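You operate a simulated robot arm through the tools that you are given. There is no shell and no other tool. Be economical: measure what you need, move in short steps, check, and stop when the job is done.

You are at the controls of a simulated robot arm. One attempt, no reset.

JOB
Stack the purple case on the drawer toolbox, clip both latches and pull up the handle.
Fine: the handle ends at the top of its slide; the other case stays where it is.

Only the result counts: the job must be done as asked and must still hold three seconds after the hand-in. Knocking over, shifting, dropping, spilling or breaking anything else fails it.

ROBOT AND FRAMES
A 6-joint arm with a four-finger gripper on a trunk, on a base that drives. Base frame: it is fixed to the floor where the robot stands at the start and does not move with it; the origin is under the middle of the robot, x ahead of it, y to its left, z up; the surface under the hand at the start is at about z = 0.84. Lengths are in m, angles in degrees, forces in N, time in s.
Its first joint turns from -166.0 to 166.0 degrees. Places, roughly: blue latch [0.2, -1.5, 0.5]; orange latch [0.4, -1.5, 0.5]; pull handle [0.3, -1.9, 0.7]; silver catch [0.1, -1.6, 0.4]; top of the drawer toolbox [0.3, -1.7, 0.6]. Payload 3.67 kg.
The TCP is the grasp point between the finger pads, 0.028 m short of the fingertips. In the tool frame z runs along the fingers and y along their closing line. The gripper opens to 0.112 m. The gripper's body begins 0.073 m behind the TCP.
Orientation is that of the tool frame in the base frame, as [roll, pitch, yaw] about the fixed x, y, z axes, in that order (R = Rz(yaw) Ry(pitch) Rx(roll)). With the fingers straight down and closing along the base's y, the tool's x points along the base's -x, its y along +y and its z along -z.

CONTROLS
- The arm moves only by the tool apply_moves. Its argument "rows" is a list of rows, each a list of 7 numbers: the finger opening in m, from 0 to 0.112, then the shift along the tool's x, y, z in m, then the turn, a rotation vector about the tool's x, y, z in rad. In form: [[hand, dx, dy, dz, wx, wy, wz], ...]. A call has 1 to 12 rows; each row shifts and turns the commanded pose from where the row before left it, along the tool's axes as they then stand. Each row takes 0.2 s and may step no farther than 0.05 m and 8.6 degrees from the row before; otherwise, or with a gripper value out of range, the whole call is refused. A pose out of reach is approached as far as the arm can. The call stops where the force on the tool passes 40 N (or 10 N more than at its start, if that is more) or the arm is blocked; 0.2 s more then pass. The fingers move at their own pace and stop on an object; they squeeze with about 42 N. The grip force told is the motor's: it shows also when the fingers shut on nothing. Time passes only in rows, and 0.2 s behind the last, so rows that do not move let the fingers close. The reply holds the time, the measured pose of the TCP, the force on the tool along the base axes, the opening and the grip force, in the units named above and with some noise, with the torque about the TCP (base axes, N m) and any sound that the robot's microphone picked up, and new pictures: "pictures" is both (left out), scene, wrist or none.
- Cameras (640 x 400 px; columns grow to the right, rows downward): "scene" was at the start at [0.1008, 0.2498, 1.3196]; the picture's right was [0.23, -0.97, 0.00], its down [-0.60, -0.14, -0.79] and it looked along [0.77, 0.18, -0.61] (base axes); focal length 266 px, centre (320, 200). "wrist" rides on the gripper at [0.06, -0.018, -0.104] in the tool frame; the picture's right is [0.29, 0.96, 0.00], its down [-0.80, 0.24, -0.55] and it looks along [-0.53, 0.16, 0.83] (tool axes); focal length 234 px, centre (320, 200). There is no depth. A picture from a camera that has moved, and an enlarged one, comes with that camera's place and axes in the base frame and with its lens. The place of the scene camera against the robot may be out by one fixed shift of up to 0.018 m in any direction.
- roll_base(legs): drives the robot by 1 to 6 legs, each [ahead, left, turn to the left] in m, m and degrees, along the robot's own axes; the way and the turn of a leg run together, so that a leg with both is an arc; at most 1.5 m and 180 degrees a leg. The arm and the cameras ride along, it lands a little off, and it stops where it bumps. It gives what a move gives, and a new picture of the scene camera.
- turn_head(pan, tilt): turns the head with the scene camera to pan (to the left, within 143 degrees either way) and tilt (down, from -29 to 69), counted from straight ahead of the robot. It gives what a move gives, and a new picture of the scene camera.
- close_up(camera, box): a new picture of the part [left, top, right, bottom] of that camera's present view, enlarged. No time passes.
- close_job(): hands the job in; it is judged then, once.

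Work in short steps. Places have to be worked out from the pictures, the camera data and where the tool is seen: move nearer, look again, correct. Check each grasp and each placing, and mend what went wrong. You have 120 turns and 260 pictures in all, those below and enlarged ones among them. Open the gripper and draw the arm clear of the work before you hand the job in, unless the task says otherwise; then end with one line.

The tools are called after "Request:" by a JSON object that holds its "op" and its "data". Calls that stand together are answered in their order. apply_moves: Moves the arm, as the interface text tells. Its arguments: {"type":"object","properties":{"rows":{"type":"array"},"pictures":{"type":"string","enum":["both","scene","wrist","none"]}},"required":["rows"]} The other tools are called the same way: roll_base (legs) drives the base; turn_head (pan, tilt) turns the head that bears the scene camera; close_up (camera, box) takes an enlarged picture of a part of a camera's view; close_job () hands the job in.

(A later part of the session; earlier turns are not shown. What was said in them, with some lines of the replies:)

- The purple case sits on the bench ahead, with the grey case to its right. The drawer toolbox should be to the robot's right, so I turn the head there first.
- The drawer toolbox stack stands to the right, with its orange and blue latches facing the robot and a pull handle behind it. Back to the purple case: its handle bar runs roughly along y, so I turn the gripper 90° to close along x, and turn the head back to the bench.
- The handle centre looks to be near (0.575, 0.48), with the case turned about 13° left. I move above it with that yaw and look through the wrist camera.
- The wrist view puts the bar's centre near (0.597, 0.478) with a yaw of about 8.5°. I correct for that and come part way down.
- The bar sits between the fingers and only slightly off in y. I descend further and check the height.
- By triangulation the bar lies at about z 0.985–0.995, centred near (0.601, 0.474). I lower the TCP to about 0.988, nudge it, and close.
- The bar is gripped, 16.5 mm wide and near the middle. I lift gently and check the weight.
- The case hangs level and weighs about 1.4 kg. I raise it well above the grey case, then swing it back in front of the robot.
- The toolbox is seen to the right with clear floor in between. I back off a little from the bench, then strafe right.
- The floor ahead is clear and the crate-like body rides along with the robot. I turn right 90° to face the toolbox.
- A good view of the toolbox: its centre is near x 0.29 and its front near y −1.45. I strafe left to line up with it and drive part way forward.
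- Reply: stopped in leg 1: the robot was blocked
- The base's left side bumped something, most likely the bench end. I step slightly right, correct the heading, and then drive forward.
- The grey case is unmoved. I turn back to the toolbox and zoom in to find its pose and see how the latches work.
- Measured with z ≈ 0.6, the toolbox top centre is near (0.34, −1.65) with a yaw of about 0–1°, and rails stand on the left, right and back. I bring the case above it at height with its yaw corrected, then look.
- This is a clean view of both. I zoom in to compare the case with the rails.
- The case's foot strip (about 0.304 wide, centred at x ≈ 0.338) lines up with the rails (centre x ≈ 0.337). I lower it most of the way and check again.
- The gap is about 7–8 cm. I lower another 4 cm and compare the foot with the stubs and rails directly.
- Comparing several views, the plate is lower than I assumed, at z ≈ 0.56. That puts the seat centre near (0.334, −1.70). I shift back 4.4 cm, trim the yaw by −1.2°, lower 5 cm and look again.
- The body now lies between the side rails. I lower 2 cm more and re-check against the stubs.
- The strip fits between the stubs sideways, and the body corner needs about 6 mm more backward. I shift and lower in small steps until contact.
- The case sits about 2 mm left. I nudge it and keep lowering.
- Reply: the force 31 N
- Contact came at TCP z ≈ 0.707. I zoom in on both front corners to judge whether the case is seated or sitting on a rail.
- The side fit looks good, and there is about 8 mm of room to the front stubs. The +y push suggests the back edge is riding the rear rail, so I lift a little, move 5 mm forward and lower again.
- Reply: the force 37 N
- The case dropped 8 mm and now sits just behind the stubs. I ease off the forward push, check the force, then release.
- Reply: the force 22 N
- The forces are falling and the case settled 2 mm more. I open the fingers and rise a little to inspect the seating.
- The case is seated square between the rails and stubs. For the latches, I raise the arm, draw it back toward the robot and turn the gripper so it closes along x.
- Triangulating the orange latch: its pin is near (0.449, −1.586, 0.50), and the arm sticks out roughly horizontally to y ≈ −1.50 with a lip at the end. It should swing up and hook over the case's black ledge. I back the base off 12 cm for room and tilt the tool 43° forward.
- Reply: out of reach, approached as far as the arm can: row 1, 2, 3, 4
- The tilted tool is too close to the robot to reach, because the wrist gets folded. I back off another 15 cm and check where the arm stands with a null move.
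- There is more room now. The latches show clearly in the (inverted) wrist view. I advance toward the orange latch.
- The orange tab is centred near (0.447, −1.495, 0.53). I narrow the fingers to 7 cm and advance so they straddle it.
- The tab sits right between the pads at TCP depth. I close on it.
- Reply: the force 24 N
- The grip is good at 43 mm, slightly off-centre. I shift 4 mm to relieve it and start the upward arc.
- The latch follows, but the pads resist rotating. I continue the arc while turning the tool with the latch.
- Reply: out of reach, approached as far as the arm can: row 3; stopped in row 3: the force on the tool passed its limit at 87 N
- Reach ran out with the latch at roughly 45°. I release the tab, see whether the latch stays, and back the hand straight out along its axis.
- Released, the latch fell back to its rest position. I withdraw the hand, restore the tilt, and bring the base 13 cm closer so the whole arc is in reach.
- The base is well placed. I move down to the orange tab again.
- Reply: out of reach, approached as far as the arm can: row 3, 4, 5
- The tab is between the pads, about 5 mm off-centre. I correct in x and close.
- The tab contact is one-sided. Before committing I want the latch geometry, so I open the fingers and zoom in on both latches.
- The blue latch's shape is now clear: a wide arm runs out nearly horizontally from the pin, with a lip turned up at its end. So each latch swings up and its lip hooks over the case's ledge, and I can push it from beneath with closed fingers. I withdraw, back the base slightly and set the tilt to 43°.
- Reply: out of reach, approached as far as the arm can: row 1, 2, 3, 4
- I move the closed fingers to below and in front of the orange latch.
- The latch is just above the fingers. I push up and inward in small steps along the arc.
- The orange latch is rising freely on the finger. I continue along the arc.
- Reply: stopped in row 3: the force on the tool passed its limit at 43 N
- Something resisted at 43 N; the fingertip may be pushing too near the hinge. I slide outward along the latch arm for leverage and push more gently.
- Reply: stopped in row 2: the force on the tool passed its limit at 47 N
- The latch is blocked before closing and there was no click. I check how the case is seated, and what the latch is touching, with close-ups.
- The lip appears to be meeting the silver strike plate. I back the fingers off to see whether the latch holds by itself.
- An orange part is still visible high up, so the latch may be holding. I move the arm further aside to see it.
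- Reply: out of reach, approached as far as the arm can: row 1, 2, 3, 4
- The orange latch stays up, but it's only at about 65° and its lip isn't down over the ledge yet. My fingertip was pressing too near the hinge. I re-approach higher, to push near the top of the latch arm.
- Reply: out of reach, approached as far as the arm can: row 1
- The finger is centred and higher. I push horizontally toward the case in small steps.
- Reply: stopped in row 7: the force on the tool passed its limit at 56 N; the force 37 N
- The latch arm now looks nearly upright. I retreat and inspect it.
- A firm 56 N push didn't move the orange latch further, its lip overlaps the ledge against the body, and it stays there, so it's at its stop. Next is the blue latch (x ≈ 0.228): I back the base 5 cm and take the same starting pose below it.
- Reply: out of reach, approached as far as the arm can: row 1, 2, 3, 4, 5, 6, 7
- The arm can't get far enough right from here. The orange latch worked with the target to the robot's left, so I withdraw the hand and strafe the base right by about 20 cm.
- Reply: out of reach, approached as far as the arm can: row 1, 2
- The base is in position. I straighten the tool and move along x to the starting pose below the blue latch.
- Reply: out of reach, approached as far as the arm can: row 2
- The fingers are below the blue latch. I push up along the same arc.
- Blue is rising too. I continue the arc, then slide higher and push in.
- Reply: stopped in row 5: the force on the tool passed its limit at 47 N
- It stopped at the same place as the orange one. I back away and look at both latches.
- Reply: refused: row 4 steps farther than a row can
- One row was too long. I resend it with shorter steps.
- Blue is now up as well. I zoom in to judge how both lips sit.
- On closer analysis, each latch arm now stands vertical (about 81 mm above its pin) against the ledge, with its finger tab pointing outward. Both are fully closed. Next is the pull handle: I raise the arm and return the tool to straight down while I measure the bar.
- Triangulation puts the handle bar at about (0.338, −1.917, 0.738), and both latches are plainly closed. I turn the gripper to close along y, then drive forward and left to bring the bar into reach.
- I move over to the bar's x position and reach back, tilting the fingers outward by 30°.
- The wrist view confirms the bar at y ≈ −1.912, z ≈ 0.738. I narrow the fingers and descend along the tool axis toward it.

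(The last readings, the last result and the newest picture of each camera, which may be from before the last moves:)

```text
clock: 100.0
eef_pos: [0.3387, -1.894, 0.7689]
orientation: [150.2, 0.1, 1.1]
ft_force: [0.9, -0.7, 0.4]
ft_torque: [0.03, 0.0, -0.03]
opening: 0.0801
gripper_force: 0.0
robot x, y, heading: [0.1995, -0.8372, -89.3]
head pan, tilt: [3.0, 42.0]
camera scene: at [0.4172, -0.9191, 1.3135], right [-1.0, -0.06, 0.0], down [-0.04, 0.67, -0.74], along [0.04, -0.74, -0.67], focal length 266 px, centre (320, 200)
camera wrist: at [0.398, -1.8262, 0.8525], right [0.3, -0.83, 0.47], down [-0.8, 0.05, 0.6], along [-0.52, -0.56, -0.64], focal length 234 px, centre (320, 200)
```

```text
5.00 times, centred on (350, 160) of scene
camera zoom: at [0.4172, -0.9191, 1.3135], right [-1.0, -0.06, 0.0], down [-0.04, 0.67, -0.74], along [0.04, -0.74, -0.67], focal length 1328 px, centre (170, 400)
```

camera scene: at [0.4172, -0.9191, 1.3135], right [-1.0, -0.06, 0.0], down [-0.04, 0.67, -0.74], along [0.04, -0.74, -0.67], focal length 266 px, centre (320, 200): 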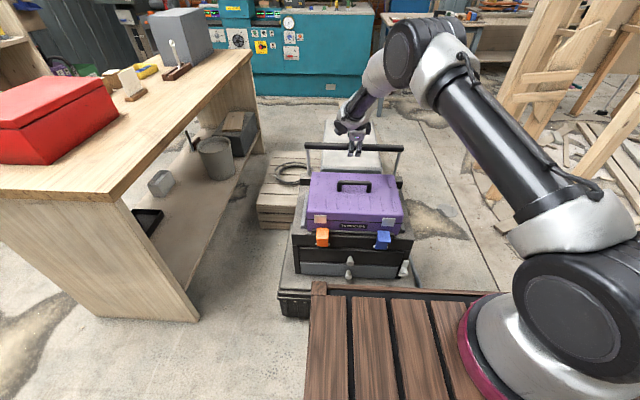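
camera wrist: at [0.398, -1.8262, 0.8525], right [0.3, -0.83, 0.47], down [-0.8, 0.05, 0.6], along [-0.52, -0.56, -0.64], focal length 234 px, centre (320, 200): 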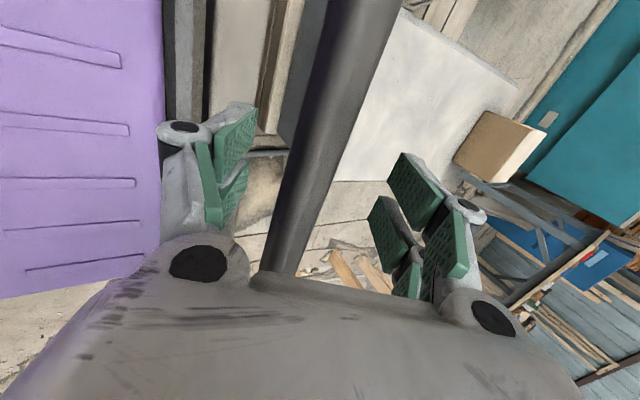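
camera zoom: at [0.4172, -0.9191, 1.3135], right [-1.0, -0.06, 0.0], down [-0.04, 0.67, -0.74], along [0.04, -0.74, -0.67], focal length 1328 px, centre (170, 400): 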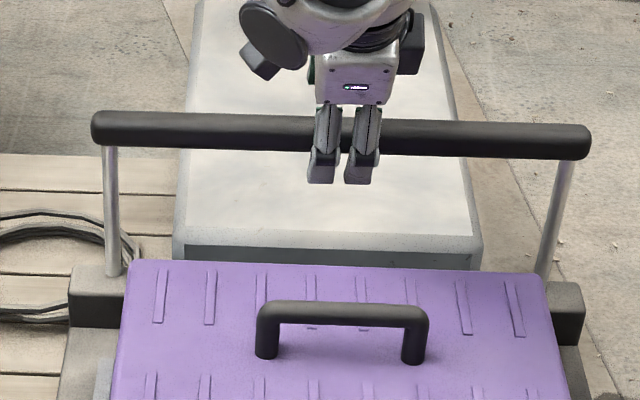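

The bar runs between the fingers. I go down the last 3.5 cm and close.

Request:
{"op": "apply_moves", "data": {"rows": [[0.08, 0, -0.002, 0.018, 0, 0, 0], [0.08, 0, 0, 0.017, 0, 0, 0], [0.0, 0, 0, 0, 0, 0, 0], [0.0, 0, 0, 0, 0, 0, 0], [0.0, 0, 0, 0, 0, 0, 0]]}}

Request:
{"op": "close_up", "data": {"camera": "scene", "box": [290, 120, 410, 200]}}

```text
clock: 101.2
eef_pos: [0.3392, -1.9112, 0.7392]
orientation: [150.2, 0.2, 1.1]
ft_force: [-0.9, -13.3, -8.6]
ft_torque: [0.31, -0.07, -0.45]
opening: 0.0318
gripper_force: 43.0
robot x, y, heading: [0.199, -0.8351, -89.4]
head pan, tilt: [3.0, 42.0]
camera scene: at [0.4172, -0.9201, 1.3134], right [-1.0, -0.06, 0.0], down [-0.04, 0.67, -0.74], along [0.04, -0.74, -0.67], focal length 266 px, centre (320, 200)
camera wrist: at [0.3983, -1.8434, 0.822], right [0.3, -0.82, 0.48], down [-0.8, 0.05, 0.6], along [-0.52, -0.56, -0.64], focal length 234 px, centre (320, 200)
```

scene: 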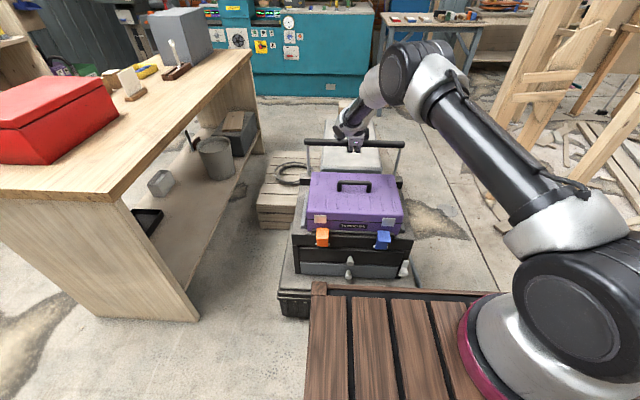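
wrist: 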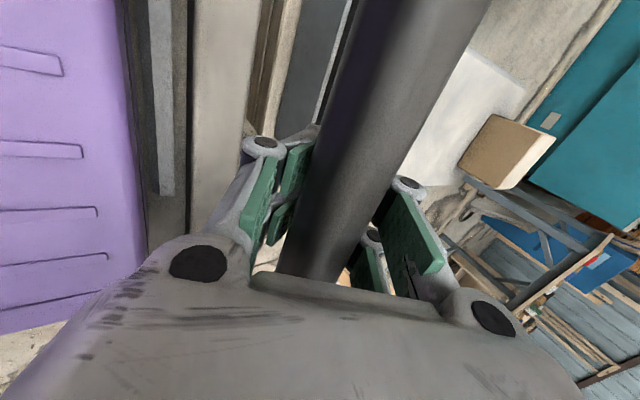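

```text
5.00 times, centred on (350, 160) of scene
camera zoom: at [0.4172, -0.9201, 1.3134], right [-1.0, -0.06, 0.0], down [-0.04, 0.67, -0.74], along [0.04, -0.74, -0.67], focal length 1328 px, centre (170, 400)
```

zoom: 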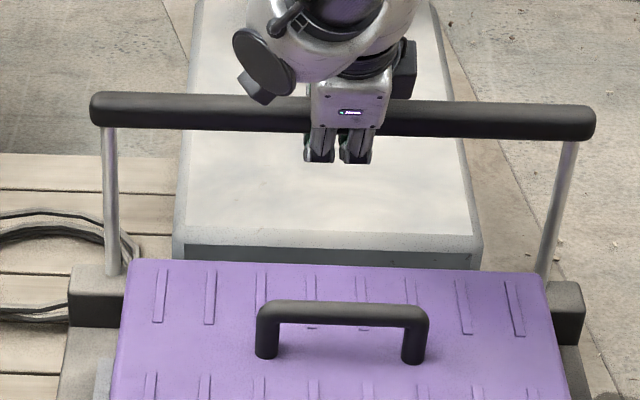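

The bar is gripped at 32 mm. I pull straight up in small steps, watching the force.

Request:
{"op": "apply_moves", "data": {"rows": [[0, 0, 0.01, -0.0173, 0, 0, 0], [0, 0, 0.01, -0.0173, 0, 0, 0], [0, 0, 0.01, -0.0173, 0, 0, 0]], "pictures": "scene"}}

Request:
{"op": "close_up", "data": {"camera": "scene", "box": [270, 90, 430, 290]}}

```text
clock: 101.6
eef_pos: [0.3391, -1.9134, 0.7597]
orientation: [149.6, -0.2, 1.0]
ft_force: [1.4, -9.1, 0.7]
ft_torque: [0.33, -0.36, -0.4]
opening: 0.0234
gripper_force: 45.0
robot x, y, heading: [0.2027, -0.8321, -89.8]
head pan, tilt: [3.0, 42.0]
stopped in row 2: the force on the tool passed its limit at 43 N (the readings are from after the stop); the commanded pose is now the measured one
camera scene: at [0.4172, -0.9206, 1.3134], right [-1.0, -0.06, 0.0], down [-0.04, 0.67, -0.74], along [0.04, -0.74, -0.67], focal length 266 px, centre (320, 200)
```

scene: 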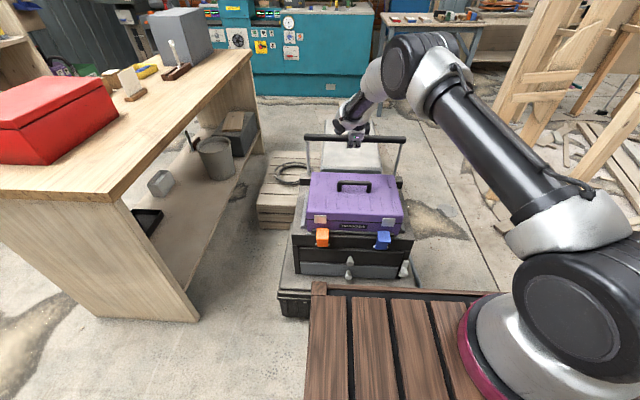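

```text
2.00 times, centred on (350, 190) of scene
camera zoom: at [0.4172, -0.9206, 1.3134], right [-1.0, -0.06, 0.0], down [-0.04, 0.67, -0.74], along [0.04, -0.74, -0.67], focal length 531 px, centre (260, 220)
```

zoom: 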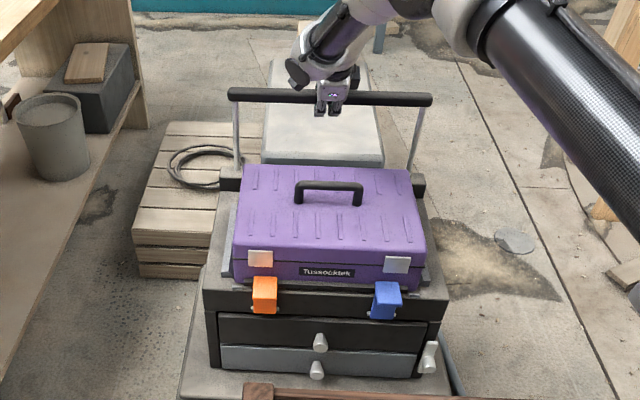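

The grip slid upward on the bar (the opening shrank to 23 mm), although the bar did rise some. I open, look, and regrip deeper.

Request:
{"op": "apply_moves", "data": {"rows": [[0.07, 0, 0, 0, 0, 0, 0], [0.07, 0, 0, 0, 0, 0, 0]], "pictures": "wrist"}}

Request:
{"op": "close_up", "data": {"camera": "scene", "box": [290, 120, 410, 200]}}

```text
clock: 102.2
eef_pos: [0.339, -1.9127, 0.7609]
orientation: [149.7, -0.1, 1.1]
ft_force: [0.5, -1.0, 1.2]
ft_torque: [0.04, 0.0, -0.03]
opening: 0.0699
gripper_force: 0.1
robot x, y, heading: [0.1993, -0.8331, -89.7]
head pan, tilt: [3.0, 42.0]
camera wrist: at [0.398, -1.8445, 0.8422], right [0.3, -0.82, 0.48], down [-0.8, 0.06, 0.6], along [-0.52, -0.57, -0.64], focal length 234 px, centre (320, 200)
```

wrist: 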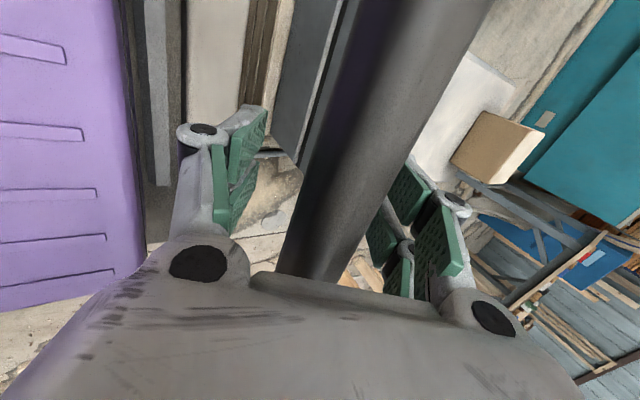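

```text
5.00 times, centred on (350, 160) of scene
camera zoom: at [0.4172, -0.9202, 1.3134], right [-1.0, -0.06, 0.0], down [-0.04, 0.67, -0.74], along [0.04, -0.74, -0.67], focal length 1328 px, centre (170, 400)
```

zoom: 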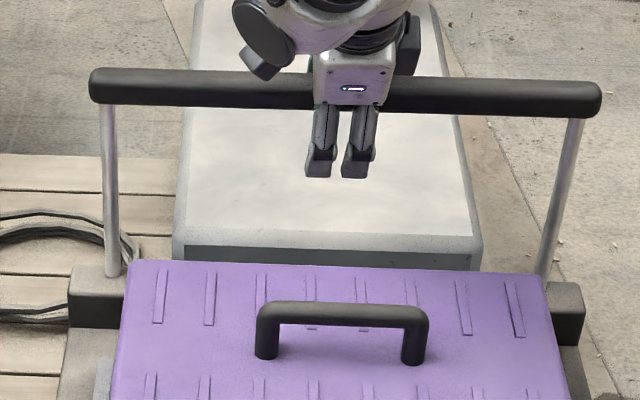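

The handle stays up where I left it, and the bar sits about 2 cm palmward of the TCP (bar z ≈ 0.78). I recentre on it and grip again.

Request:
{"op": "apply_moves", "data": {"rows": [[0.07, 0, 0.004, -0.021, 0, 0, 0], [0.0, 0, 0, 0, 0, 0, 0], [0.0, 0, 0, 0, 0, 0, 0]], "pictures": "wrist"}}

Request:
{"op": "close_up", "data": {"camera": "scene", "box": [290, 120, 410, 200]}}

```text
clock: 103.0
eef_pos: [0.3397, -1.9045, 0.7801]
orientation: [149.9, 0.0, 1.0]
ft_force: [2.4, 8.2, -4.6]
ft_torque: [0.64, -0.93, -2.11]
opening: 0.035
gripper_force: 44.4
robot x, y, heading: [0.2016, -0.828, -89.6]
head pan, tilt: [3.0, 42.0]
camera wrist: at [0.3985, -1.8366, 0.8612], right [0.3, -0.82, 0.48], down [-0.8, 0.06, 0.6], along [-0.52, -0.56, -0.64], focal length 234 px, centre (320, 200)
```

wrist: 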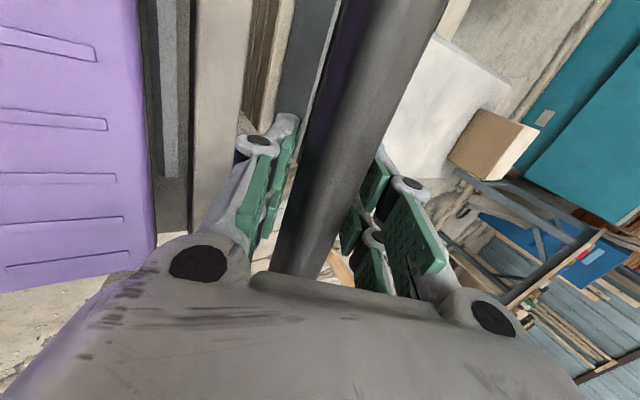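

```text
5.00 times, centred on (350, 160) of scene
camera zoom: at [0.4172, -0.9202, 1.3134], right [-1.0, -0.06, 0.0], down [-0.04, 0.67, -0.74], along [0.04, -0.74, -0.67], focal length 1328 px, centre (170, 400)
```

zoom: 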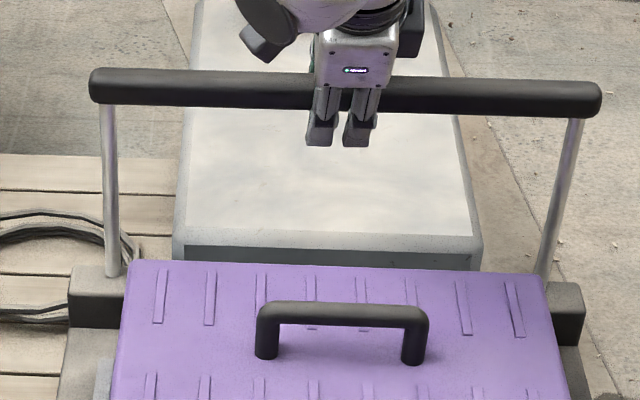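

The grip is solid at 35 mm. I pull straight up slowly.

Request:
{"op": "apply_moves", "data": {"rows": [[0, 0, 0.005, -0.0087, 0, 0, 0.02], [0, 0, 0.005, -0.0087, 0, 0, 0], [0, 0, 0.005, -0.0087, 0, 0, 0], [0, 0, 0.005, -0.0087, 0, 0, 0], [0, 0, 0.005, -0.0087, 0, 0, 0]], "pictures": "none"}}

Request:
{"op": "close_up", "data": {"camera": "scene", "box": [290, 110, 410, 200]}}

```text
clock: 104.2
eef_pos: [0.3395, -1.9033, 0.8312]
orientation: [149.8, -0.5, 0.2]
ft_force: [1.8, 29.4, -5.9]
ft_torque: [0.41, 1.15, 0.82]
opening: 0.0344
gripper_force: 44.8
robot x, y, heading: [0.2026, -0.8359, -89.6]
head pan, tilt: [3.0, 42.0]
```

```text
4.44 times, centred on (350, 155) of scene
camera zoom: at [0.4173, -0.9194, 1.3135], right [-1.0, -0.06, 0.0], down [-0.04, 0.67, -0.74], along [0.04, -0.74, -0.67], focal length 1180 px, centre (187, 400)
```

zoom: 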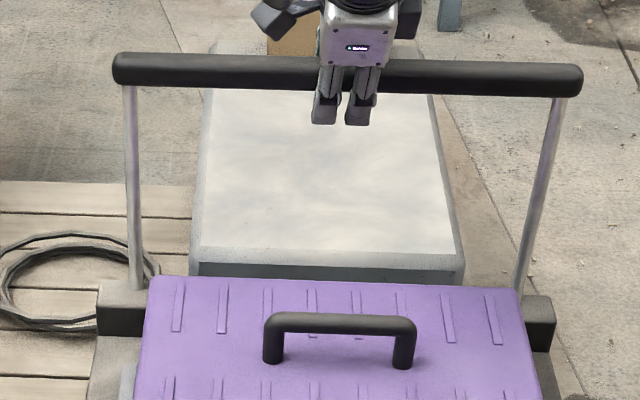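

The handle slides up. There's a 29 N sideways load toward +y, so I ease that way and keep pulling.

Request:
{"op": "apply_moves", "data": {"rows": [[0, 0, -0.004, -0.0025, 0, 0, 0], [0, 0, 0.004, -0.0092, 0, 0, 0], [0, 0, 0.005, -0.0087, 0, 0, 0], [0, 0, 0.005, -0.0087, 0, 0, 0], [0, 0, 0.005, -0.0087, 0, 0, 0], [0, 0, 0.005, -0.0087, 0, 0, 0]], "pictures": "none"}}

Request:
{"op": "close_up", "data": {"camera": "scene", "box": [290, 90, 410, 200]}}

```text
clock: 105.0
eef_pos: [0.3391, -1.904, 0.8488]
orientation: [149.1, -0.8, 0.6]
ft_force: [1.1, -14.4, -4.0]
ft_torque: [0.6, 0.11, 1.15]
opening: 0.0349
gripper_force: 44.9
robot x, y, heading: [0.2034, -0.837, -89.6]
head pan, tilt: [3.0, 42.0]
stopped in row 3: the force on the tool passed its limit at 44 N (the readings are from after the stop); the commanded pose is now the measured one
```

```text
3.64 times, centred on (350, 145) of scene
camera zoom: at [0.4174, -0.9219, 1.3134], right [-1.0, -0.06, 0.0], down [-0.04, 0.67, -0.74], along [0.04, -0.74, -0.67], focal length 966 px, centre (211, 400)
```

zoom: 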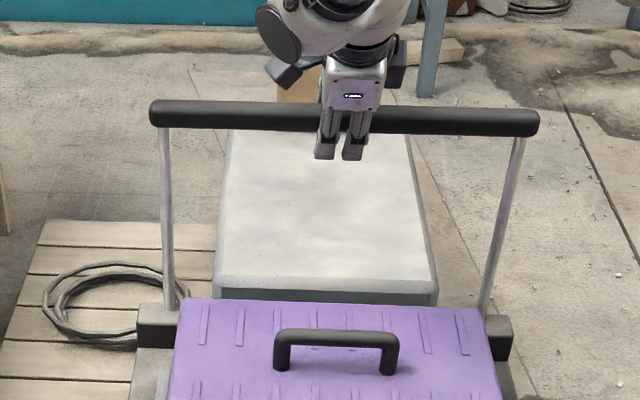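

It stopped at z ≈ 0.849. I test whether this is the top of the slide with another gentle vertical pull.

Request:
{"op": "apply_moves", "data": {"rows": [[0, 0, 0, 0, 0, 0, 0], [0, 0, 0.0025, -0.0043, 0, 0, 0], [0, 0, 0.0025, -0.0043, 0, 0, 0]], "pictures": "none"}}

Request:
{"op": "close_up", "data": {"camera": "scene", "box": [290, 90, 410, 200]}}

```text
clock: 105.8
eef_pos: [0.3394, -1.904, 0.8567]
orientation: [149.2, -0.9, 0.4]
ft_force: [2.2, -27.1, -7.9]
ft_torque: [0.7, 0.53, 0.8]
opening: 0.0349
gripper_force: 45.0
robot x, y, heading: [0.1993, -0.8344, -89.7]
head pan, tilt: [3.0, 42.0]
```

```text
3.64 times, centred on (350, 145) of scene
camera zoom: at [0.4175, -0.9226, 1.3133], right [-1.0, -0.06, 0.0], down [-0.04, 0.67, -0.74], along [0.04, -0.74, -0.67], focal length 966 px, centre (211, 400)
```

zoom: 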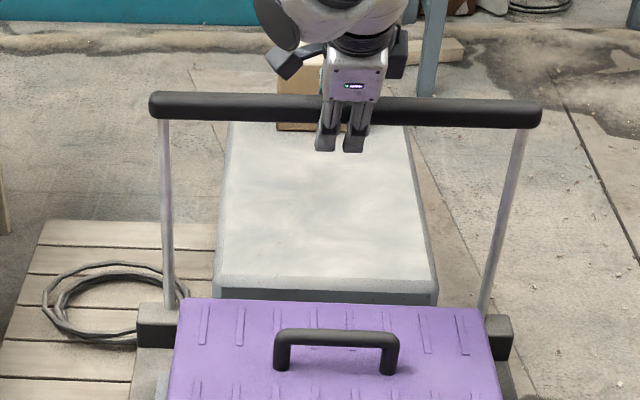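

It still rises with little vertical force; the stops come from sideways load. I trim by 2 mm and continue up.

Request:
{"op": "apply_moves", "data": {"rows": [[0, 0, 0.002, 0.001, 0, 0, 0], [0, 0, 0.005, -0.0087, 0, 0, 0], [0, 0, 0.005, -0.0087, 0, 0, 0], [0, 0, 0.005, -0.0087, 0, 0, 0], [0, 0, 0.005, -0.0087, 0, 0, 0]], "pictures": "none"}}

```text
clock: 107.0
eef_pos: [0.3398, -1.904, 0.8986]
orientation: [149.3, -0.8, 0.4]
ft_force: [1.9, 4.2, -6.4]
ft_torque: [0.5, 1.14, 0.56]
opening: 0.0346
gripper_force: 44.7
robot x, y, heading: [0.2018, -0.8329, -89.4]
head pan, tilt: [3.0, 42.0]
```

The loads are balanced now, so I continue.

Request:
{"op": "apply_moves", "data": {"rows": [[0, 0, 0.005, -0.0087, 0, 0, 0], [0, 0, 0.005, -0.0087, 0, 0, 0], [0, 0, 0.005, -0.0087, 0, 0, 0], [0, 0, 0.005, -0.0087, 0, 0, 0], [0, 0, 0.005, -0.0087, 0, 0, 0], [0, 0, 0.005, -0.0087, 0, 0, 0]], "pictures": "none"}}

Request:
{"op": "close_up", "data": {"camera": "scene", "box": [270, 60, 430, 290]}}

```text
clock: 108.1
eef_pos: [0.3369, -1.9015, 0.9347]
orientation: [150.0, -0.6, 0.3]
ft_force: [2.6, -14.1, -8.7]
ft_torque: [0.26, 0.15, 0.9]
opening: 0.0349
gripper_force: 44.9
robot x, y, heading: [0.1982, -0.8328, -89.5]
head pan, tilt: [3.0, 42.0]
stopped in row 5: the force on the tool passed its limit at 45 N (the readings are from after the stop); the commanded pose is now the measured one
```

```text
1.74 times, centred on (350, 175) of scene
camera zoom: at [0.4176, -0.9222, 1.3133], right [-1.0, -0.06, 0.0], down [-0.04, 0.67, -0.74], along [0.04, -0.74, -0.67], focal length 462 px, centre (268, 244)
```

zoom: 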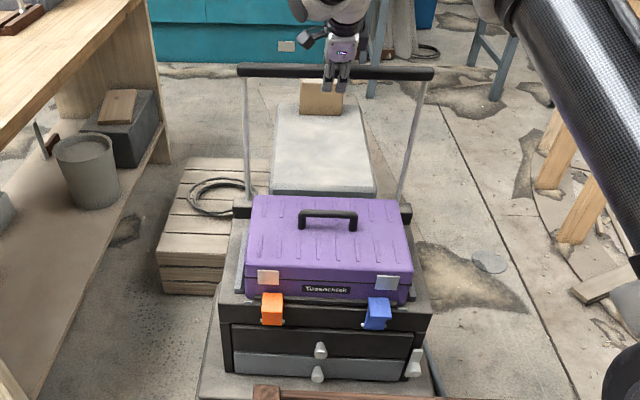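

It stopped at z ≈ 0.935. I test upward again with a small trim to learn whether this is the end stop.

Request:
{"op": "apply_moves", "data": {"rows": [[0, 0, 0.0015, 0.001, 0, 0, 0], [0, 0, 0.0025, -0.0043, 0, 0, 0], [0, 0, 0.0025, -0.0043, 0, 0, 0], [0, 0, 0.0025, -0.0043, 0, 0, 0]], "pictures": "none"}}

```text
clock: 108.9
eef_pos: [0.3375, -1.9005, 0.9348]
orientation: [150.7, -0.5, 0.2]
ft_force: [2.2, -14.5, -9.8]
ft_torque: [0.33, -0.04, 0.17]
opening: 0.0351
gripper_force: 45.0
robot x, y, heading: [0.1949, -0.8325, -89.6]
head pan, tilt: [3.0, 42.0]
stopped in row 3: the force on the tool passed its limit at 43 N (the readings are from after the stop); the commanded pose is now the measured one
```

The bar doesn't rise past 0.935 at 43 N, so this is the top of the slide. I release it, withdraw along the tool axis, and check that it stays.

Request:
{"op": "apply_moves", "data": {"rows": [[0.06, 0, 0, 0, 0, 0, 0], [0.08, 0, 0, 0, 0, 0, 0], [0.08, 0, 0, -0.03, 0, 0, 0], [0.08, 0, 0, -0.04, 0, 0, 0], [0.08, 0, 0, -0.04, 0, 0, 0], [0.08, 0, 0, -0.04, 0, 0, 0]], "pictures": "wrist"}}

Request:
{"op": "close_up", "data": {"camera": "scene", "box": [270, 60, 430, 290]}}

```text
clock: 110.3
eef_pos: [0.3336, -1.8224, 1.0689]
orientation: [150.6, -0.5, 0.2]
ft_force: [-0.1, 0.5, -0.9]
ft_torque: [-0.01, 0.02, 0.0]
opening: 0.0798
gripper_force: 0.1
robot x, y, heading: [0.2002, -0.8321, -89.7]
head pan, tilt: [3.0, 42.0]
camera wrist: at [0.3933, -1.7583, 1.1521], right [0.29, -0.83, 0.47], down [-0.8, 0.06, 0.59], along [-0.52, -0.55, -0.65], focal length 234 px, centre (320, 200)
```

wrist: 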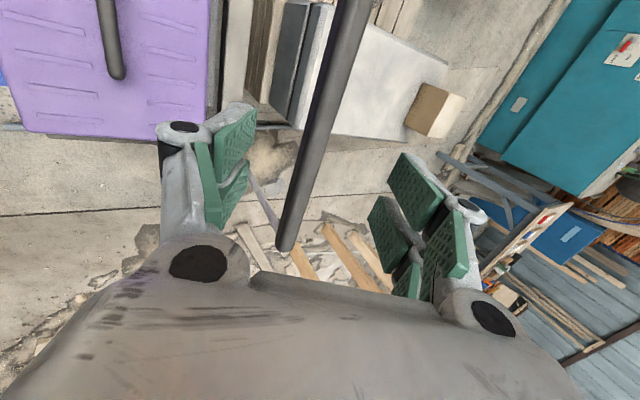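

```text
1.74 times, centred on (350, 175) of scene
camera zoom: at [0.4176, -0.9215, 1.3134], right [-1.0, -0.06, 0.0], down [-0.04, 0.67, -0.74], along [0.04, -0.74, -0.67], focal length 462 px, centre (268, 244)
```

zoom: 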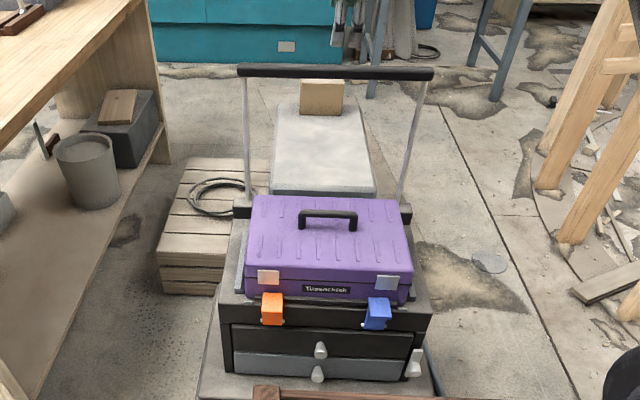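

The handle holds. To be certain it's at the very top and not just jammed sideways, I regrip and measure the force during fine upward steps.

Request:
{"op": "apply_moves", "data": {"rows": [[0.08, 0, 0, 0.04, 0, 0, 0], [0.08, 0, 0, 0.04, 0, 0, 0], [0.08, 0, 0, 0.04, 0, 0, 0], [0.08, 0, 0, 0.03, 0, 0, 0], [0.0, 0, 0, 0, 0, 0, 0], [0.0, 0, 0, 0, 0, 0, 0], [0.0, 0, 0, 0, 0, 0, 0]], "pictures": "none"}}

Request:
{"op": "apply_moves", "data": {"rows": [[0, 0, 0.001, -0.0017, 0, 0, 0], [0, 0, 0.001, -0.0017, 0, 0, 0]], "pictures": "none"}}

```text
clock: 111.9
eef_pos: [0.3374, -1.8999, 0.9365]
orientation: [150.8, -0.5, 0.2]
ft_force: [1.7, -7.7, -2.9]
ft_torque: [0.34, -0.22, 0.77]
opening: 0.0349
gripper_force: 45.1
robot x, y, heading: [0.1965, -0.8342, -89.4]
head pan, tilt: [3.0, 42.0]
```

```text
clock: 112.5
eef_pos: [0.3365, -1.8992, 0.938]
orientation: [151.1, -0.4, 0.1]
ft_force: [1.3, -15.9, -23.5]
ft_torque: [0.5, -0.03, 0.96]
opening: 0.035
gripper_force: 44.5
robot x, y, heading: [0.1997, -0.8333, -89.8]
head pan, tilt: [3.0, 42.0]
```

The vertical force jumped to −23 N for a 4 mm command, against about −6 N while sliding, so this is the hard top stop. I release and draw the arm well clear.

Request:
{"op": "apply_moves", "data": {"rows": [[0.06, 0, 0, 0, 0, 0, 0], [0.1, 0, 0, 0, 0, 0, 0], [0.1, 0, 0, -0.03, 0, 0, 0], [0.1, 0, 0, -0.045, 0, 0, 0], [0.1, 0, 0, -0.045, 0, 0, 0], [0.1, 0, 0, -0.045, 0, 0, 0], [0.1, 0, -0.04, -0.02, 0, 0, 0], [0.1, 0, -0.04, -0.02, 0, 0, 0], [0.1, 0, -0.04, -0.02, 0, 0, 0], [0.1, 0, -0.04, -0.02, 0, 0, 0]], "pictures": "scene"}}

Request:
{"op": "close_up", "data": {"camera": "scene", "box": [280, 90, 430, 290]}}

Request:
{"op": "close_up", "data": {"camera": "scene", "box": [300, 200, 410, 270]}}

```text
clock: 114.7
eef_pos: [0.3365, -1.6381, 1.074]
orientation: [150.7, -0.5, 0.2]
ft_force: [0.0, -0.1, 0.1]
ft_torque: [0.03, -0.03, 0.02]
opening: 0.1001
gripper_force: 0.0
robot x, y, heading: [0.2018, -0.8356, -89.4]
head pan, tilt: [3.0, 42.0]
camera scene: at [0.4176, -0.9215, 1.3134], right [-1.0, -0.06, 0.0], down [-0.04, 0.67, -0.74], along [0.04, -0.74, -0.67], focal length 266 px, centre (320, 200)
```

scene: 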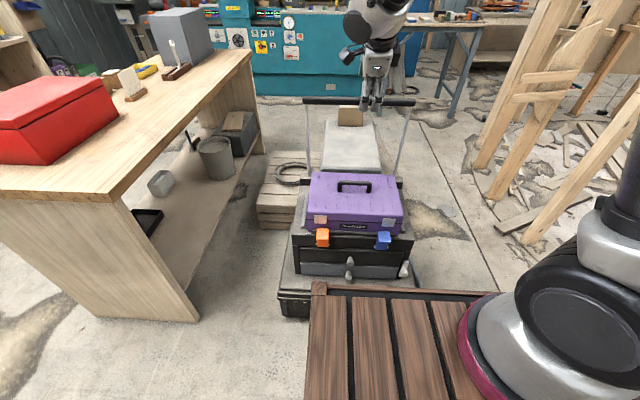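

```text
2.00 times, centred on (355, 190) of scene
camera zoom: at [0.4176, -0.9215, 1.3134], right [-1.0, -0.06, 0.0], down [-0.04, 0.67, -0.74], along [0.04, -0.74, -0.67], focal length 531 px, centre (250, 220)
```

zoom: 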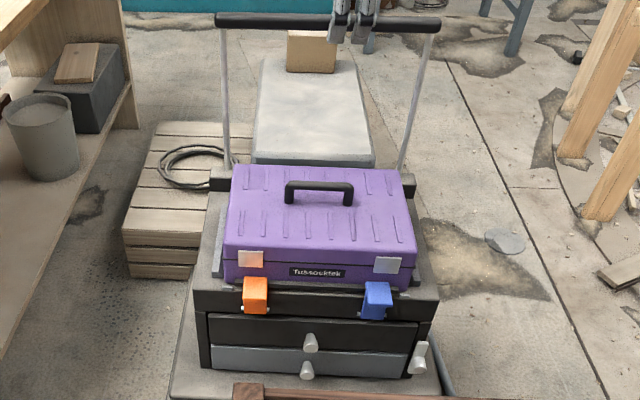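

```text
5.71 times, centred on (355, 235) of scene
camera zoom: at [0.4176, -0.9215, 1.3134], right [-1.0, -0.06, 0.0], down [-0.04, 0.67, -0.74], along [0.04, -0.74, -0.67], focal length 1518 px, centre (120, 0)
```

zoom: 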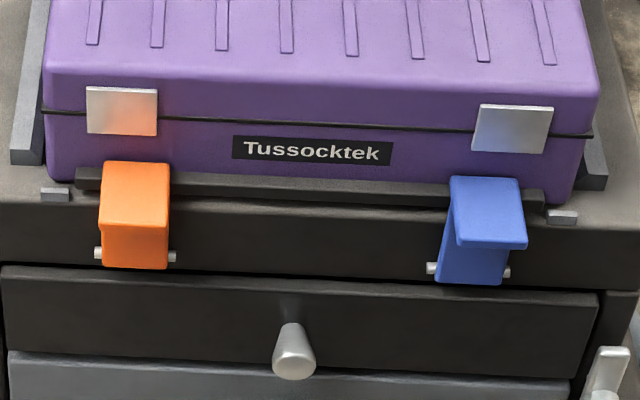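

Both latches stand closed equally over the ledge, the case is seated between the rails, and the handle rests at its top stop. The grey case is untouched and the arm is clear with an open gripper, so I hand in.

Request:
{"op": "close_job", "data": {}}

```text
The job is handed in.
```

I stacked the purple case on the drawer toolbox, swung both latches up to their stops, pulled the handle up to its top stop, and handed the job in. I heard no click from either latch, but both stayed closed. While driving, the base bumped what was probably the bench end, but the grey case did not appear to have moved.
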